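You operate a simulated robot arm through the tools that you are given. There is no shell and no other tool. Be economical: measure what you need, move in short steps, check, and stop when the job is done.

Carry out the task below with a simulated robot arm. There is one attempt and no reset: what you move stays moved.

TASK
Put the green stone block and the black stone cube on the tea tray.
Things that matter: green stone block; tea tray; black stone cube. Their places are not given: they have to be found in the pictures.

It is judged by the outcome, as a careful person would: the job done as asked, and still so three seconds after it is handed in. It fails if anything else is knocked over, pushed out of place, dropped, spilled or broken.

THE ROBOT
A 7-joint arm with a two-finger parallel gripper, fixed in place. Base frame: the origin is at the foot of the arm, x ahead of it, y to its left, z up; the work surface is at about z = 0. Lengths are in cm, angles in degrees, forces in N, time in s.
With the tool pointing down near the work surface it reaches from about 24 to 62 cm from the base axis. Its first joint turns from -66.0 to 66.0 degrees. Payload 2.6 kg.
Tool frame: the origin (TCP) lies between the finger pads and is the grasp point; the fingertips stand 3 cm ahead of it; z points along the fingers, y is the line along which they close. The gripper opens to 9.4 cm. The fingers are 2.8 cm wide and 1 cm thick; the gripper's body (5 by 9.6 cm) begins 5.5 cm behind the TCP.
Orientation is told as [roll, pitch, yaw] about the base's x, y, z axes, in that order, counted from this pose: with the fingers straight down and closing along the base's y, the tool's x points along the base's -x, its y along +y and its z along -z.

THE INTERFACE
- The arm moves only by the tool play_rows. Its argument "increments" is a list that holds one entry, the list of rows, each a list of 7 numbers: the shift along the tool's x, y, z in cm, then the turn, a rotation vector about the tool's x, y, z in degrees, then the opening, from 0 (shut) to 1 (fully open). In form: [[[tx, ty, tz, ax, ay, az, gripper], ...]]. A call has 1 to 12 rows; each row shifts and turns the commanded pose from where the row before left it, along the tool's axes as they then stand. A row lasts 0.2 s, in which the tool goes at most 5 cm and 8.6 degrees; a call with a longer step from one row to the next is refused whole, and so is a gripper value outside its range. A pose out of reach is approached as far as the arm can. The call stops where the force on the tool passes 40 N (or 10 N more than at its start, if that is more) or the arm is blocked; 0.2 s more then pass. The fingers move at their own pace (about 7.2 cm/s each) and stop on an object; they squeeze with about 28 N. The grip force told is the motor's: it shows also when the fingers shut on nothing. Time passes only in rows, and 0.2 s behind the last, so rows that do not move let the fingers close. It gives the time, the measured TCP pose, the force on the tool (base axes), the opening and the grip force at its end, in the units of the frame above (readings bear some noise).
- Cameras (640 x 400 px; columns grow to the right, rows downward): "scene" is fixed at [3.02, 43, 56.42]; the picture's right is [-0.81, -0.58, 0.00], its down [-0.33, 0.46, -0.83] and it looks along [0.48, -0.67, -0.56] (base axes); focal length 373 px, centre (320, 200). "wrist" rides on the gripper at [-3.7, 0, -5.8] in the tool frame; the picture's right is [0.00, -1.00, 0.00], its down [0.97, 0.00, -0.24] and it looks along [0.24, 0.00, 0.97] (tool axes); focal length 218 px, centre (320, 200).
- camera(camera): a new picture of that camera. No time passes.
- probe_pixels(camera, pixels): for up to 12 pixels [column, row] of the newest picture of that camera ("zoom" is the newest enlarged one), the place [x, y, z] in the base frame of the surface seen there, good to about 0.2 cm. No time passes.
- inspect(camera, box): a new picture of the part [left, top, right, bottom] of that camera's present view, enlarged. No time passes.
- job_done(): hands the job in; it is judged then, once.

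Work in short steps. Measure before you move; look again where a grasp or a placing could have gone wrong, and mend it. You have 60 turns and 26 pictures in all, the two below and enlarged ones among them. Open the gripper and draw the arm clear of the work before you hand the job in, unless the task says otherwise; then end with one line.

The tools are called after "Request:" as name(argument=value, ...) on one line, values as JSON. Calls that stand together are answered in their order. play_rows: Moves the arm, as the interface text tells. Its arguments: {"type":"object","properties":{"increments":{"type":"array","items":{"type":"array","items":{"type":"array","items":{"type":"number"}}}}},"required":["increments"]} The other tools are called the same way: camera (camera) takes a picture; probe_pixels (camera, pixels) gives the place of the surface under pixels of a picture; inspect (camera, box) takes an enlarged picture of a part of a camera's view; job_done () hands the job in.

At the start:

```text
clock: 0.0
tool_pos: [33.86, -9.9, 24.55]
tcp_rot: [0.0, 0.0, 0.0]
contact_force: [-1.6, 0.6, -1.0]
width: 9.4
gripper_force: 0.2
```

scene: 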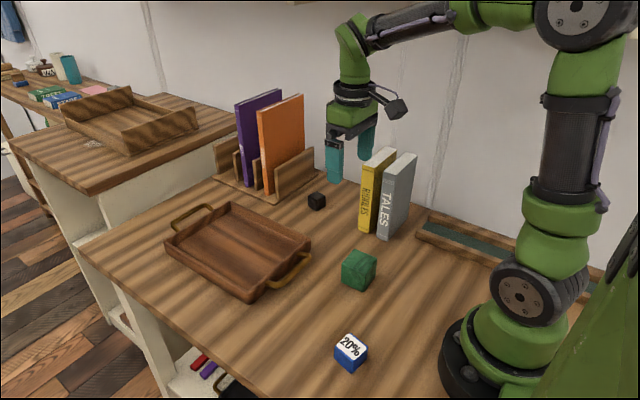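
wrist: 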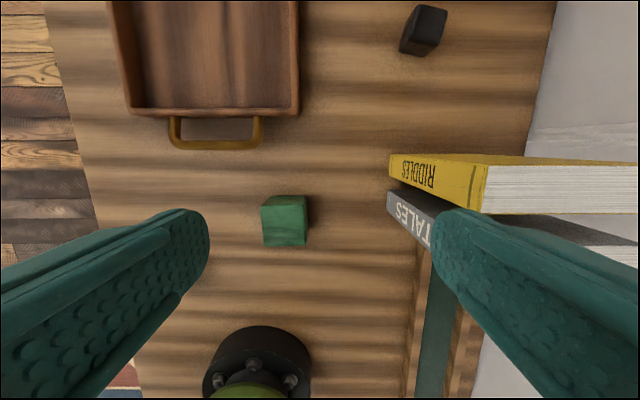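

The green block is near scene (358,270), the black cube near (316,200), and the tray near (238,248). I'll probe these and the block edges.

Request:
probe_pixels(camera="scene", pixels=[[358, 257], [342, 262], [376, 262], [358, 280], [316, 194], [316, 204], [238, 248], [205, 240], [265, 262], [240, 225], [230, 275], [300, 240]])

Request:
probe_pixels(camera="wrist", pixels=[[264, 208], [305, 198], [264, 245], [305, 243], [418, 8], [445, 12], [402, 48], [428, 53], [135, 100], [290, 100], [215, 50], [215, 145]])

Request:
inspect(camera="scene", box=[280, 170, 440, 300])

```text
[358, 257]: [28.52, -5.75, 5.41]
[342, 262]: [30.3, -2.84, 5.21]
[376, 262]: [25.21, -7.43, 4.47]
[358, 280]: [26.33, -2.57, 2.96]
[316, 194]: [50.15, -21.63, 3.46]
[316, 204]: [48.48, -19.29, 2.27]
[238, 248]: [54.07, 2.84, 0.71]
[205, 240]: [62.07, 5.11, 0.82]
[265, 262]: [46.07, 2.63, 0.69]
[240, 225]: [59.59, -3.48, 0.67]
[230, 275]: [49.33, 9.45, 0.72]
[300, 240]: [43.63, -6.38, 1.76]
```

```text
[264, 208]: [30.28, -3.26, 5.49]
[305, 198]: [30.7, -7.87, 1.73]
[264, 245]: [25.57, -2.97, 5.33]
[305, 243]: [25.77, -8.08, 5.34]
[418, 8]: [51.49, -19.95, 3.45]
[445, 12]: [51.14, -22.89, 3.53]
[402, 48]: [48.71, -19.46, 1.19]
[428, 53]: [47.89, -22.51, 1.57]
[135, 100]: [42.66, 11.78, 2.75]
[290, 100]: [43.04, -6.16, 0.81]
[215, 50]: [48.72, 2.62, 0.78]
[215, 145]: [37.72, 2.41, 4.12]
```

```text
3.08 times, centred on (360, 235) of scene
```

zoom: 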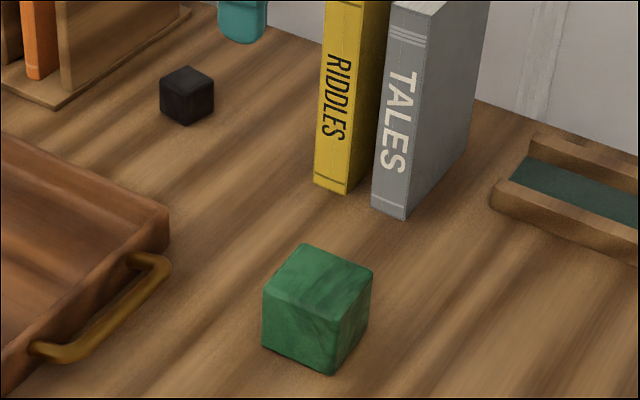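

Next I'll probe the books' near edges, the tray rims and the black cube's corners, and look closer at the cube and the block.

Request:
inspect(camera="wrist", box=[240, 0, 480, 150])

Request:
probe_pixels(camera="wrist", pixels=[[389, 194], [391, 158], [262, 206], [280, 197], [303, 197], [304, 222], [304, 243], [264, 244], [115, 60], [298, 60], [262, 130], [484, 166]])

Request:
probe_pixels(camera="scene", pixels=[[229, 204], [310, 240], [248, 300], [166, 243], [366, 232], [384, 237], [363, 160], [400, 155], [278, 195], [218, 178]])

```text
2.67 times, centred on (360, 75) of wrist
```

zoom: 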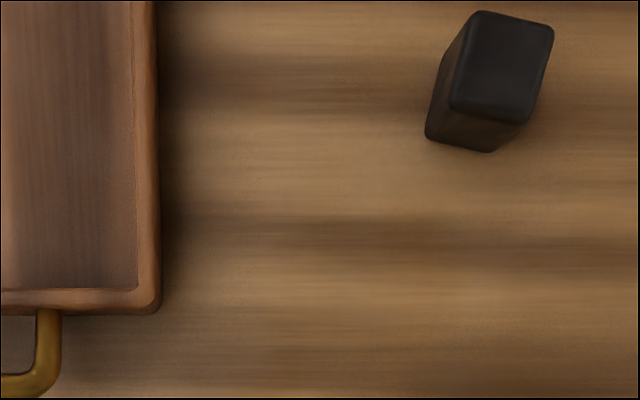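

```text
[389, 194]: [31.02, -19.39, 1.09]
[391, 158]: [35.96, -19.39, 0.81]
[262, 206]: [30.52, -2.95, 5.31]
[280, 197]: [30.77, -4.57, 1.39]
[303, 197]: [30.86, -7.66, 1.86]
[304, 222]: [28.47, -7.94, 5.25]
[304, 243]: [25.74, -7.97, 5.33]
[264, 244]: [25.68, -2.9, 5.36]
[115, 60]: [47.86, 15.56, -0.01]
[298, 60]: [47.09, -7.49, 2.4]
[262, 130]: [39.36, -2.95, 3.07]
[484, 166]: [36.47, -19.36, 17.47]
```

```text
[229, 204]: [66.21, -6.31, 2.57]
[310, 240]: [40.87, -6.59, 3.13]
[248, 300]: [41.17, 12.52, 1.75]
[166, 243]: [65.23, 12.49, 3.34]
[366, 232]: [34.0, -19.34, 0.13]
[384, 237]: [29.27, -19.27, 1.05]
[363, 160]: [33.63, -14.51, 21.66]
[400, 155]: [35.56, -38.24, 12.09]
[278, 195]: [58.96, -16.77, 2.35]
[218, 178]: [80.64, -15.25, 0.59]
```

The block is axis-aligned and centred at about (28.1, -5.45) with its top at 5.35. The books' front is at y -19.3, well clear. I'll move above the block and part way down.

Request:
play_rows(increments=[[[2.0, 1.5, 0, 0, 0, 0, 1], [2.0, 1.5, 0, 0, 0, 0, 1], [1.76, 1.45, 1, 0, 0, 0, 1], [0, 0, 3, 0, 0, 0, 1], [0, 0, 3, 0, 0, 0, 1], [0, 0, 3, 0, 0, 0, 1], [0, 0, 1, 0, 0, 0, 1], [0, 0, 0, 0, 0, 0, 1]]])

Request:
camera(camera="wrist")

```text
clock: 1.8
tool_pos: [28.11, -5.51, 13.57]
tcp_rot: [0.0, 0.0, -0.1]
contact_force: [0.2, -0.5, -0.5]
width: 9.42
gripper_force: 0.0
```

```text
21 pictures are left
```

wrist: 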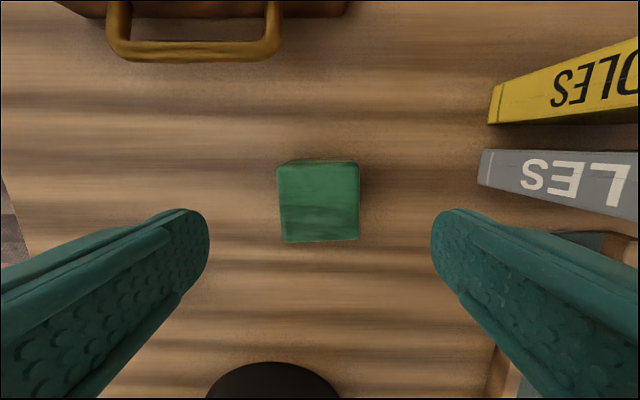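

The block is centred between the fingers (columns 278–359). I'll go down to z about 3.7 and close.

Request:
play_rows(increments=[[[0, 0, 3, 0, 0, 0, 1], [0, 0, 3, 0, 0, 0, 1], [0, 0, 2, 0, 0, 0, 1], [0, 0, 1.8, 0, 0, 0, 1], [0, 0, 0, 0, 0, 0, 1], [0, 0, 0, 0, 0, 0, 0.7], [0, 0, 0, 0, 0, 0, 0.4], [0, 0, 0, 0, 0, 0, 0.3], [0, 0, 0, 0, 0, 0, 0.3], [0, 0, 0, 0, 0, 0, 0.3]]])

```text
clock: 4.0
tool_pos: [28.07, -5.62, 3.65]
tcp_rot: [0.0, 0.1, -0.1]
contact_force: [0.7, 0.1, -0.5]
width: 5.97
gripper_force: 28.0
```

The fingers stopped at 5.97 with full force, so I have the block. Lifting to z about 14.

Request:
play_rows(increments=[[[0, 0, -0.7, 0, 0, 0, 0.3], [0, 0, -1.5, 0, 0, 0, 0.3], [0, 0, -2, 0, 0, 0, 0.3], [0, 0, -2, 0, 0, 0, 0.3], [0, 0, -2, 0, 0, 0, 0.3], [0, 0, -2, 0, 0, 0, 0.3], [0, 0, 0, 0, 0, 0, 0.3]]])

Request:
camera(camera="wrist")

```text
clock: 5.6
tool_pos: [28.01, -5.54, 14.11]
tcp_rot: [0.1, 0.0, 0.1]
contact_force: [0.5, 0.3, -3.9]
width: 6.0
gripper_force: 28.2
```

```text
20 pictures are left
```

wrist: 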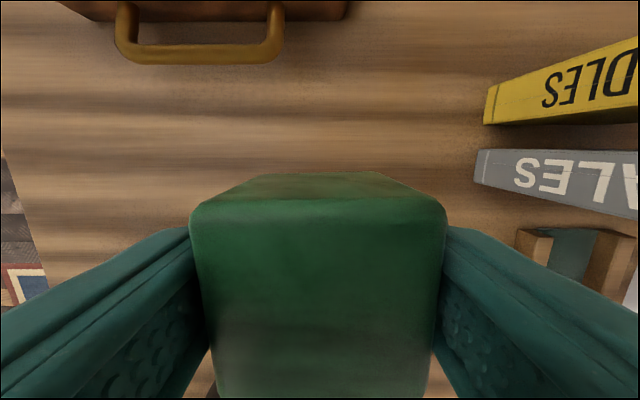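

Held firmly (3.9 N of load). I'll carry it to (48, 6) above the tray.

Request:
play_rows(increments=[[[-1, 0.6, 0, 0, 0, 0, 0.3], [-2.5, 1.4, 0, 0, 0, 0, 0.3], [-3, 1.8, 0, 0, 0, 0, 0.3], [-3, 1.8, 0, 0, 0, 0, 0.3], [-3, 1.8, 0, 0, 0, 0, 0.3], [-3, 1.8, 0, 0, 0, 0, 0.3], [-2.5, 1.3, 0, 0, 0, 0, 0.3], [-1.5, 0.7, 0, 0, 0, 0, 0.3], [-0.5, 0.3, 0, 0, 0, 0, 0.3], [0, 0, 0, 0, 0, 0, 0.3]]])

Request:
camera(camera="scene")

```text
clock: 7.8
tool_pos: [48.11, 6.13, 14.0]
tcp_rot: [0.1, 0.0, 0.0]
contact_force: [0.0, 0.6, -3.8]
width: 5.95
gripper_force: 28.5
```

```text
19 pictures are left
```

scene: 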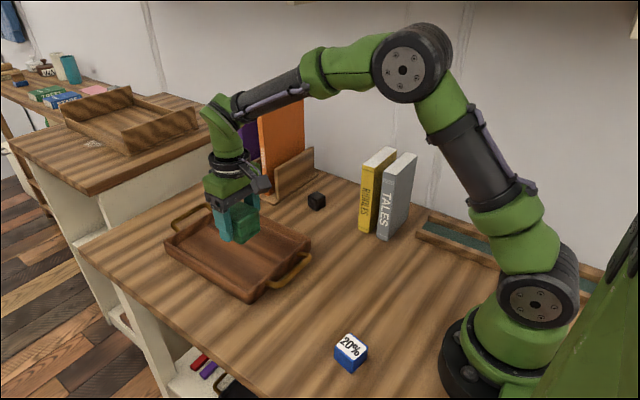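

Over the tray. Shifting 0.5 cm off the left wall and lowering to TCP z of about 4.5.

Request:
play_rows(increments=[[[0, -0.6, 2, 0, 0, 0, 0.3], [0, 0, 3, 0, 0, 0, 0.3], [0, 0, 2, 0, 0, 0, 0.3], [0, 0, 1.2, 0, 0, 0, 0.3], [0, 0, 0.8, 0, 0, 0, 0.3], [0, 0, 0.5, 0, 0, 0, 0.3], [0, 0, 0, 0, 0, 0, 0.3]]])

Request:
inspect(camera="scene", box=[150, 170, 330, 310])

```text
clock: 9.4
tool_pos: [47.96, 5.47, 4.51]
tcp_rot: [0.0, 0.0, 0.1]
contact_force: [-0.8, -0.2, -3.1]
width: 5.91
gripper_force: 28.3
```

```text
2.86 times, centred on (240, 240) of scene
```

zoom: 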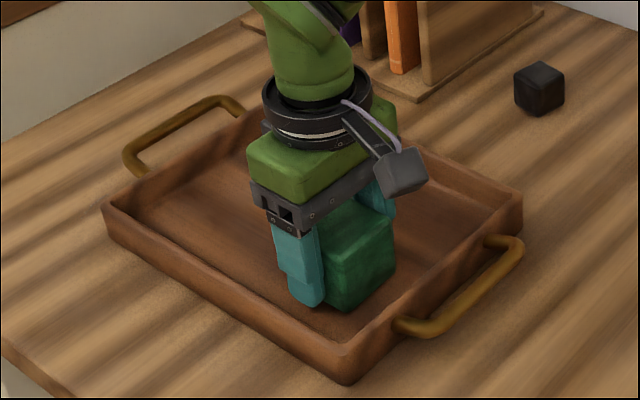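

The block sits just above the tray floor and is clear of the walls. Lowering slightly, then opening partly and rising.

Request:
play_rows(increments=[[[0, 0, 0.2, 0, 0, 0, 0.3], [0, 0, 0, 0, 0, 0, 0.3], [0, 0, 0, 0, 0, 0, 0.8], [0, 0, 0, 0, 0, 0, 0.8], [0, 0, -1, 0, 0, 0, 0.8], [0, 0, -2, 0, 0, 0, 0.8], [0, 0, -3, 0, 0, 0, 0.8], [0, 0, -4, 0, 0, 0, 0.8], [0, 0, -2, 0, 0, 0, 0.8], [0, 0, 0, 0, 0, 0, 0.8]]])

Request:
camera(camera="wrist")

```text
clock: 11.6
tool_pos: [47.95, 5.35, 16.56]
tcp_rot: [-0.1, 0.0, -0.1]
contact_force: [0.2, -0.3, 0.3]
width: 7.5
gripper_force: 0.1
```

```text
17 pictures are left
```

wrist: 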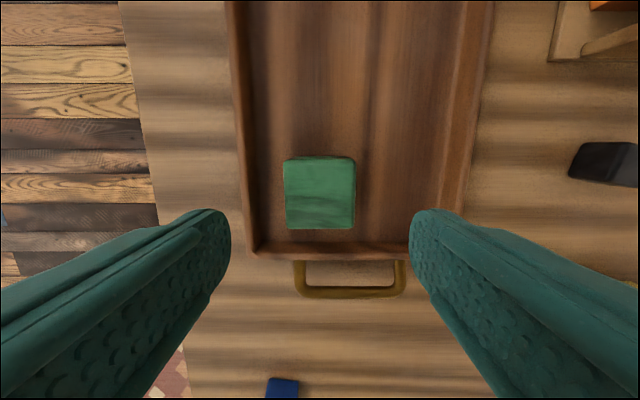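

The green block rests flat in the tray. Before moving to the black cube, I'll check clearance to the book holder behind it.

Request:
camera(camera="scene")

Request:
probe_pixels(camera="scene", pixels=[[283, 140], [300, 140], [269, 185], [280, 188], [310, 165], [318, 172], [316, 194], [310, 194], [322, 196], [317, 190]])

```text
16 pictures are left
```

scene: 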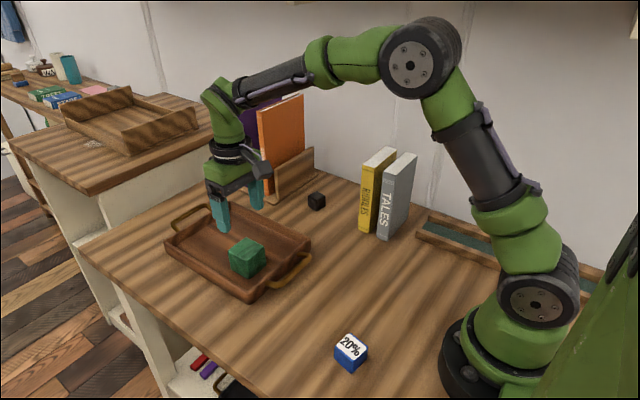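

```text
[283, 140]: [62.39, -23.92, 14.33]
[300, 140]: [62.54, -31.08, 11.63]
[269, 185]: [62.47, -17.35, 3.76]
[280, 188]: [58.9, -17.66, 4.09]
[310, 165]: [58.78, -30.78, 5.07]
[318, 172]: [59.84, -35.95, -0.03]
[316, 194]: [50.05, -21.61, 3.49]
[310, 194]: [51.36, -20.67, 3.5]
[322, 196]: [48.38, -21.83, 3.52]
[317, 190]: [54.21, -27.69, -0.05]
```

Holder face is at x 58.9 and the orange book at 62.4. I'll find out how far the protrusion near scene (275,182) extends from the hand.

Request:
inspect(camera="scene", box=[180, 70, 360, 230])

Request:
probe_pixels(camera="scene", pixels=[[275, 182], [284, 176], [268, 180], [255, 160], [235, 175], [246, 189], [222, 120]])

```text
2.50 times, centred on (270, 150) of scene
```

zoom: 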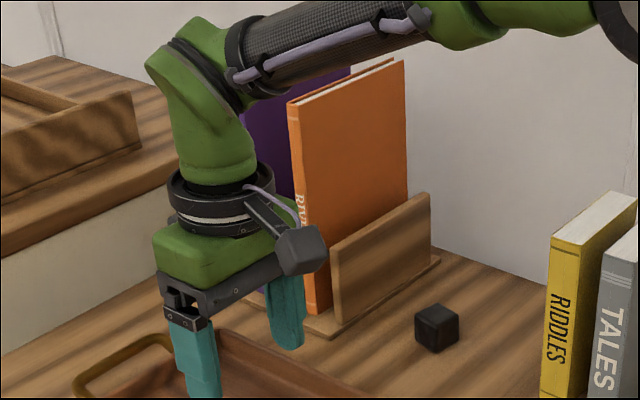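

```text
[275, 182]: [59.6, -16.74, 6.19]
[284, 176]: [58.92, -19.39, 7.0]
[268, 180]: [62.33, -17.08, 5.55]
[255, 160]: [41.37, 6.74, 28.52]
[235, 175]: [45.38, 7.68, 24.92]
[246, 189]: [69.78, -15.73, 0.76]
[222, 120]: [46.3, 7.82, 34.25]
```

The protrusion is on the near (-x) side at about z 26, so the far side is clear. Moving at this height above the black cube and looking down.

Request:
play_rows(increments=[[[0, -1, 0, 0, 0, 0, 0.8], [0, -2.5, 0, 0, 0, 0, 0.8], [-0.2, -3, 0, 0, 0, 0, 0.8], [-0.3, -3, 0, 0, 0, 0, 0.8], [-0.3, -3, 0, 0, 0, 0, 0.8], [-0.3, -3, 0, 0, 0, 0, 0.8], [-0.3, -3, 0, 0, 0, 0, 0.8], [-0.3, -3, 0, 0, 0, 0, 0.8], [-0.1, -3, 0, 0, 0, 0, 0.8], [0, -1.5, 0, 0, 0, 0, 0.8], [0, 0, 0, 0, 0, 0, 0.8]]])

Request:
inspect(camera="wrist", box=[200, 100, 440, 250])

```text
clock: 14.0
tool_pos: [49.9, -20.63, 16.42]
tcp_rot: [0.0, 0.1, 0.0]
contact_force: [0.3, 0.1, -0.3]
width: 7.52
gripper_force: 0.1
```

```text
2.67 times, centred on (320, 175) of wrist
```

zoom: 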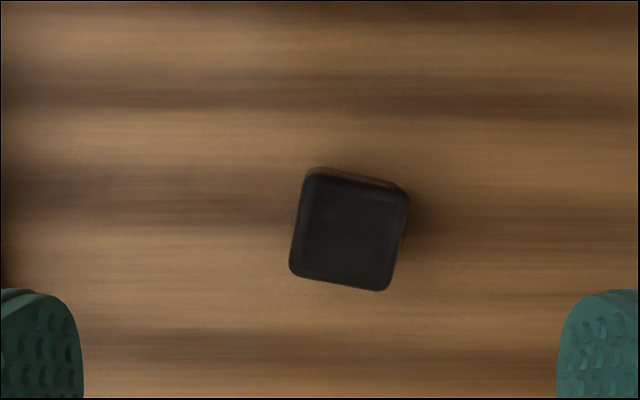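

The cube is turned about 11° clockwise in the view. Probing its top face for the centre.

Request:
probe_pixels(camera="zoom", pixels=[[312, 182], [400, 198], [380, 282], [297, 264], [348, 232]])

```text
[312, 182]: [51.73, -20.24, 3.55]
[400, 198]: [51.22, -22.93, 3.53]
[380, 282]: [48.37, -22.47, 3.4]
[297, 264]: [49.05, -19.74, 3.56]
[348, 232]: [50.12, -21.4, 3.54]
```

Centre is (50.1, -21.35). I'll align, turn 11° and descend to z about 3.4 (tips at 0.4), then close.

Request:
play_rows(increments=[[[-0.2, -0.72, 0, 0, 0, 0, 0.8], [0, 0, 0, 0, 0, 5.5, 0.8], [0, 0, 0, 0, 0, 5.5, 0.8], [0, 0, 3, 0, 0, 0, 0.8], [0, 0, 3, 0, 0, 0, 0.8], [0, 0, 2, 0, 0, 0, 0.8], [0, 0, 0, 0, 0, 0, 0.8]]])

Request:
camera(camera="wrist")

```text
clock: 15.6
tool_pos: [50.16, -21.18, 8.4]
tcp_rot: [0.1, 0.0, -10.9]
contact_force: [0.2, -0.8, 0.0]
width: 7.51
gripper_force: 0.1
```

```text
13 pictures are left
```

wrist: 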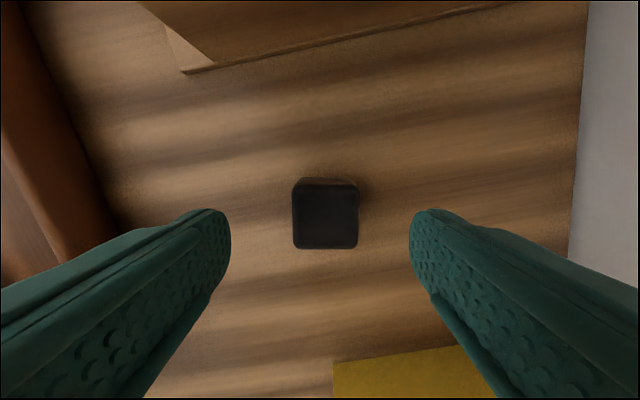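

Aligned, with the cube at columns 293–358 against a centre of 320. A small 0.2 shift, then down 5 and close.

Request:
play_rows(increments=[[[0, -0.2, 2, 0, 0, 0, 0.8], [0, 0, 2, 0, 0, 0, 0.8], [0, 0, 1, 0, 0, 0, 0.8], [0, 0, 0, 0, 0, 0, 0.8], [0, 0, 0, 0, 0, 0, 0.5], [0, 0, 0, 0, 0, 0, 0.2], [0, 0, 0, 0, 0, 0, 0.1], [0, 0, 0, 0, 0, 0, 0.1], [0, 0, 0, 0, 0, 0, 0.1]]])

```text
clock: 17.6
tool_pos: [49.99, -21.49, 3.26]
tcp_rot: [0.0, 0.0, -11.0]
contact_force: [0.0, 1.0, -0.4]
width: 3.97
gripper_force: 28.0
```

Gripped at 3.97. Lifting and turning back to yaw 0.

Request:
play_rows(increments=[[[0, 0, -0.7, 0, 0, 0, 0.1], [0, 0, -1.5, 0, 0, 0, 0.1], [0, 0, -2.5, 0, 0, 0, 0.1], [0, 0, -3, 0, 0, 0, 0.1], [0, 0, -3, 0, 0, 0, 0.1], [0, 0, -2, 0, 0, 0, 0.1], [0, 0, 0, 0, 0, -5.5, 0.1], [0, 0, 0, 0, 0, -5.5, 0.1], [0, 0, 0, 0, 0, 0, 0.1]]])

Request:
camera(camera="wrist")

```text
clock: 19.6
tool_pos: [50.05, -21.46, 16.01]
tcp_rot: [0.0, 0.0, 0.1]
contact_force: [0.0, -0.1, -1.5]
width: 3.97
gripper_force: 27.5
```

```text
12 pictures are left
```

wrist: 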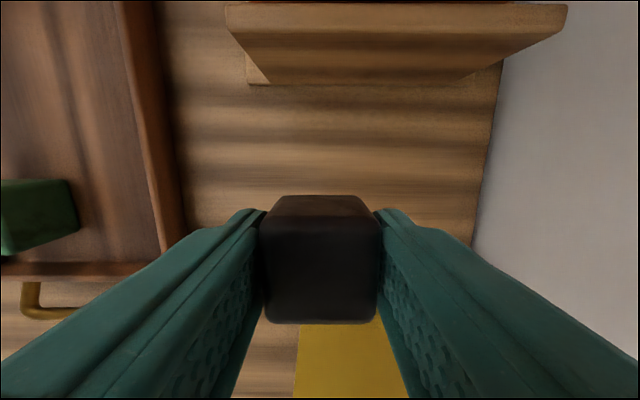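

Black cube is held. Carrying it to (56, 1) in the tray, moving in y first and then out in x.

Request:
play_rows(increments=[[[0, 1, 0, 0, 0, 0, 0.1], [0, 2.5, 0, 0, 0, 0, 0.1], [0, 3, 0, 0, 0, 0, 0.1], [0, 3, 0, 0, 0, 0, 0.1], [0, 3, 0, 0, 0, 0, 0.1], [-0.5, 3, 0, 0, 0, 0, 0.1], [-1.5, 3, 0, 0, 0, 0, 0.1], [-2, 2.5, 0, 0, 0, 0, 0.1], [-1.5, 1.5, 0, 0, 0, 0, 0.1], [-0.5, 0, 0, 0, 0, 0, 0.1], [0, 0, 0, 0, 0, 0, 0.1]]])

Request:
camera(camera="wrist")

```text
clock: 22.0
tool_pos: [56.02, 1.2, 15.94]
tcp_rot: [0.0, 0.0, 0.0]
contact_force: [-1.0, 0.0, -1.9]
width: 4.03
gripper_force: 28.6
```

```text
11 pictures are left
```

wrist: 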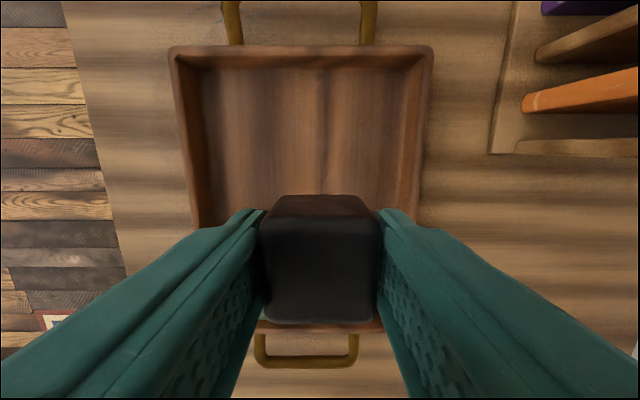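

Over empty tray floor. Lowering to z about 4.1.

Request:
play_rows(increments=[[[0, 0, 2, 0, 0, 0, 0.1], [0, 0, 3, 0, 0, 0, 0.1], [0, 0, 3, 0, 0, 0, 0.1], [0, 0, 2, 0, 0, 0, 0.1], [0, 0, 1.2, 0, 0, 0, 0.1], [0, 0, 0.6, 0, 0, 0, 0.1], [0, 0, 0, 0, 0, 0, 0.1]]])

Request:
inspect(camera="scene", box=[150, 170, 330, 310])

```text
clock: 23.6
tool_pos: [55.97, 1.02, 4.19]
tcp_rot: [0.0, 0.0, -0.1]
contact_force: [0.4, -0.8, -1.6]
width: 3.98
gripper_force: 28.2
```

```text
2.86 times, centred on (240, 240) of scene
```

zoom: 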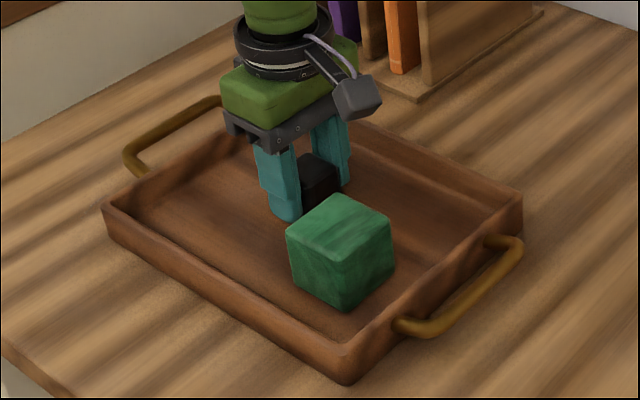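

The cube is just above the floor and nothing is touching the green block. Final small lowering, then release and rise.

Request:
play_rows(increments=[[[0, 0, 0.2, 0, 0, 0, 0.1], [0, 0, 0, 0, 0, 0, 0.1], [0, 0, 0, 0, 0, 0, 0.6], [0, 0, 0, 0, 0, 0, 0.6], [0, 0, -1, 0, 0, 0, 0.6], [0, 0, -2.5, 0, 0, 0, 0.6], [0, 0, -3, 0, 0, 0, 0.6], [0, 0, -4, 0, 0, 0, 0.6], [0, 0, -4, 0, 0, 0, 0.6], [0, 0, -3, 0, 0, 0, 0.6], [3, -2, -1, 0, 0, 0, 0.8], [0, 0, 0, 0, 0, 0, 1]]])

Request:
play_rows(increments=[[[3, -2, 0, 0, 0, 0, 1], [4, -2, 0, 0, 0, 0, 1], [4, -2, 0, 0, 0, 0, 1], [4, -2, 0, 0, 0, 0, 1], [2, 0, 0, 0, 0, 0, 1], [0, 0, 0, 0, 0, 0, 1]]])

Request:
camera(camera="scene")

```text
clock: 26.2
tool_pos: [52.87, -0.88, 22.59]
tcp_rot: [0.0, 0.0, -0.1]
contact_force: [-0.4, 0.6, 0.1]
width: 9.4
gripper_force: 0.1
```

```text
clock: 27.6
tool_pos: [36.29, -8.92, 22.56]
tcp_rot: [-0.1, 0.0, 0.0]
contact_force: [0.0, 0.2, 0.1]
width: 9.39
gripper_force: 0.0
```

```text
9 pictures are left
```

scene: 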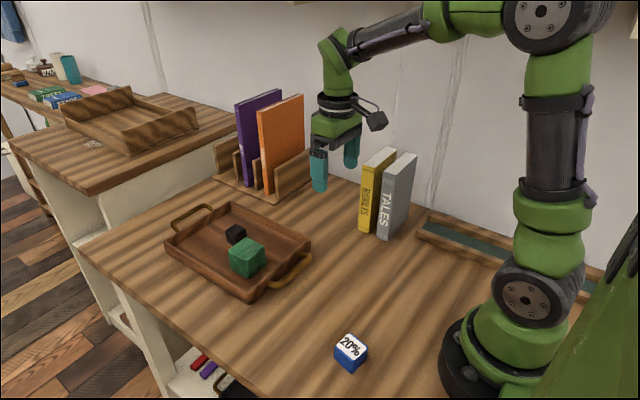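

Both stones rest in the handled tray, everything else is where it was, and the arm is clear.

Request:
job_done()

```text
The job is handed in.
```

The green stone block and the black stone cube are both on the tea tray, nothing else was moved, and the job is handed in.
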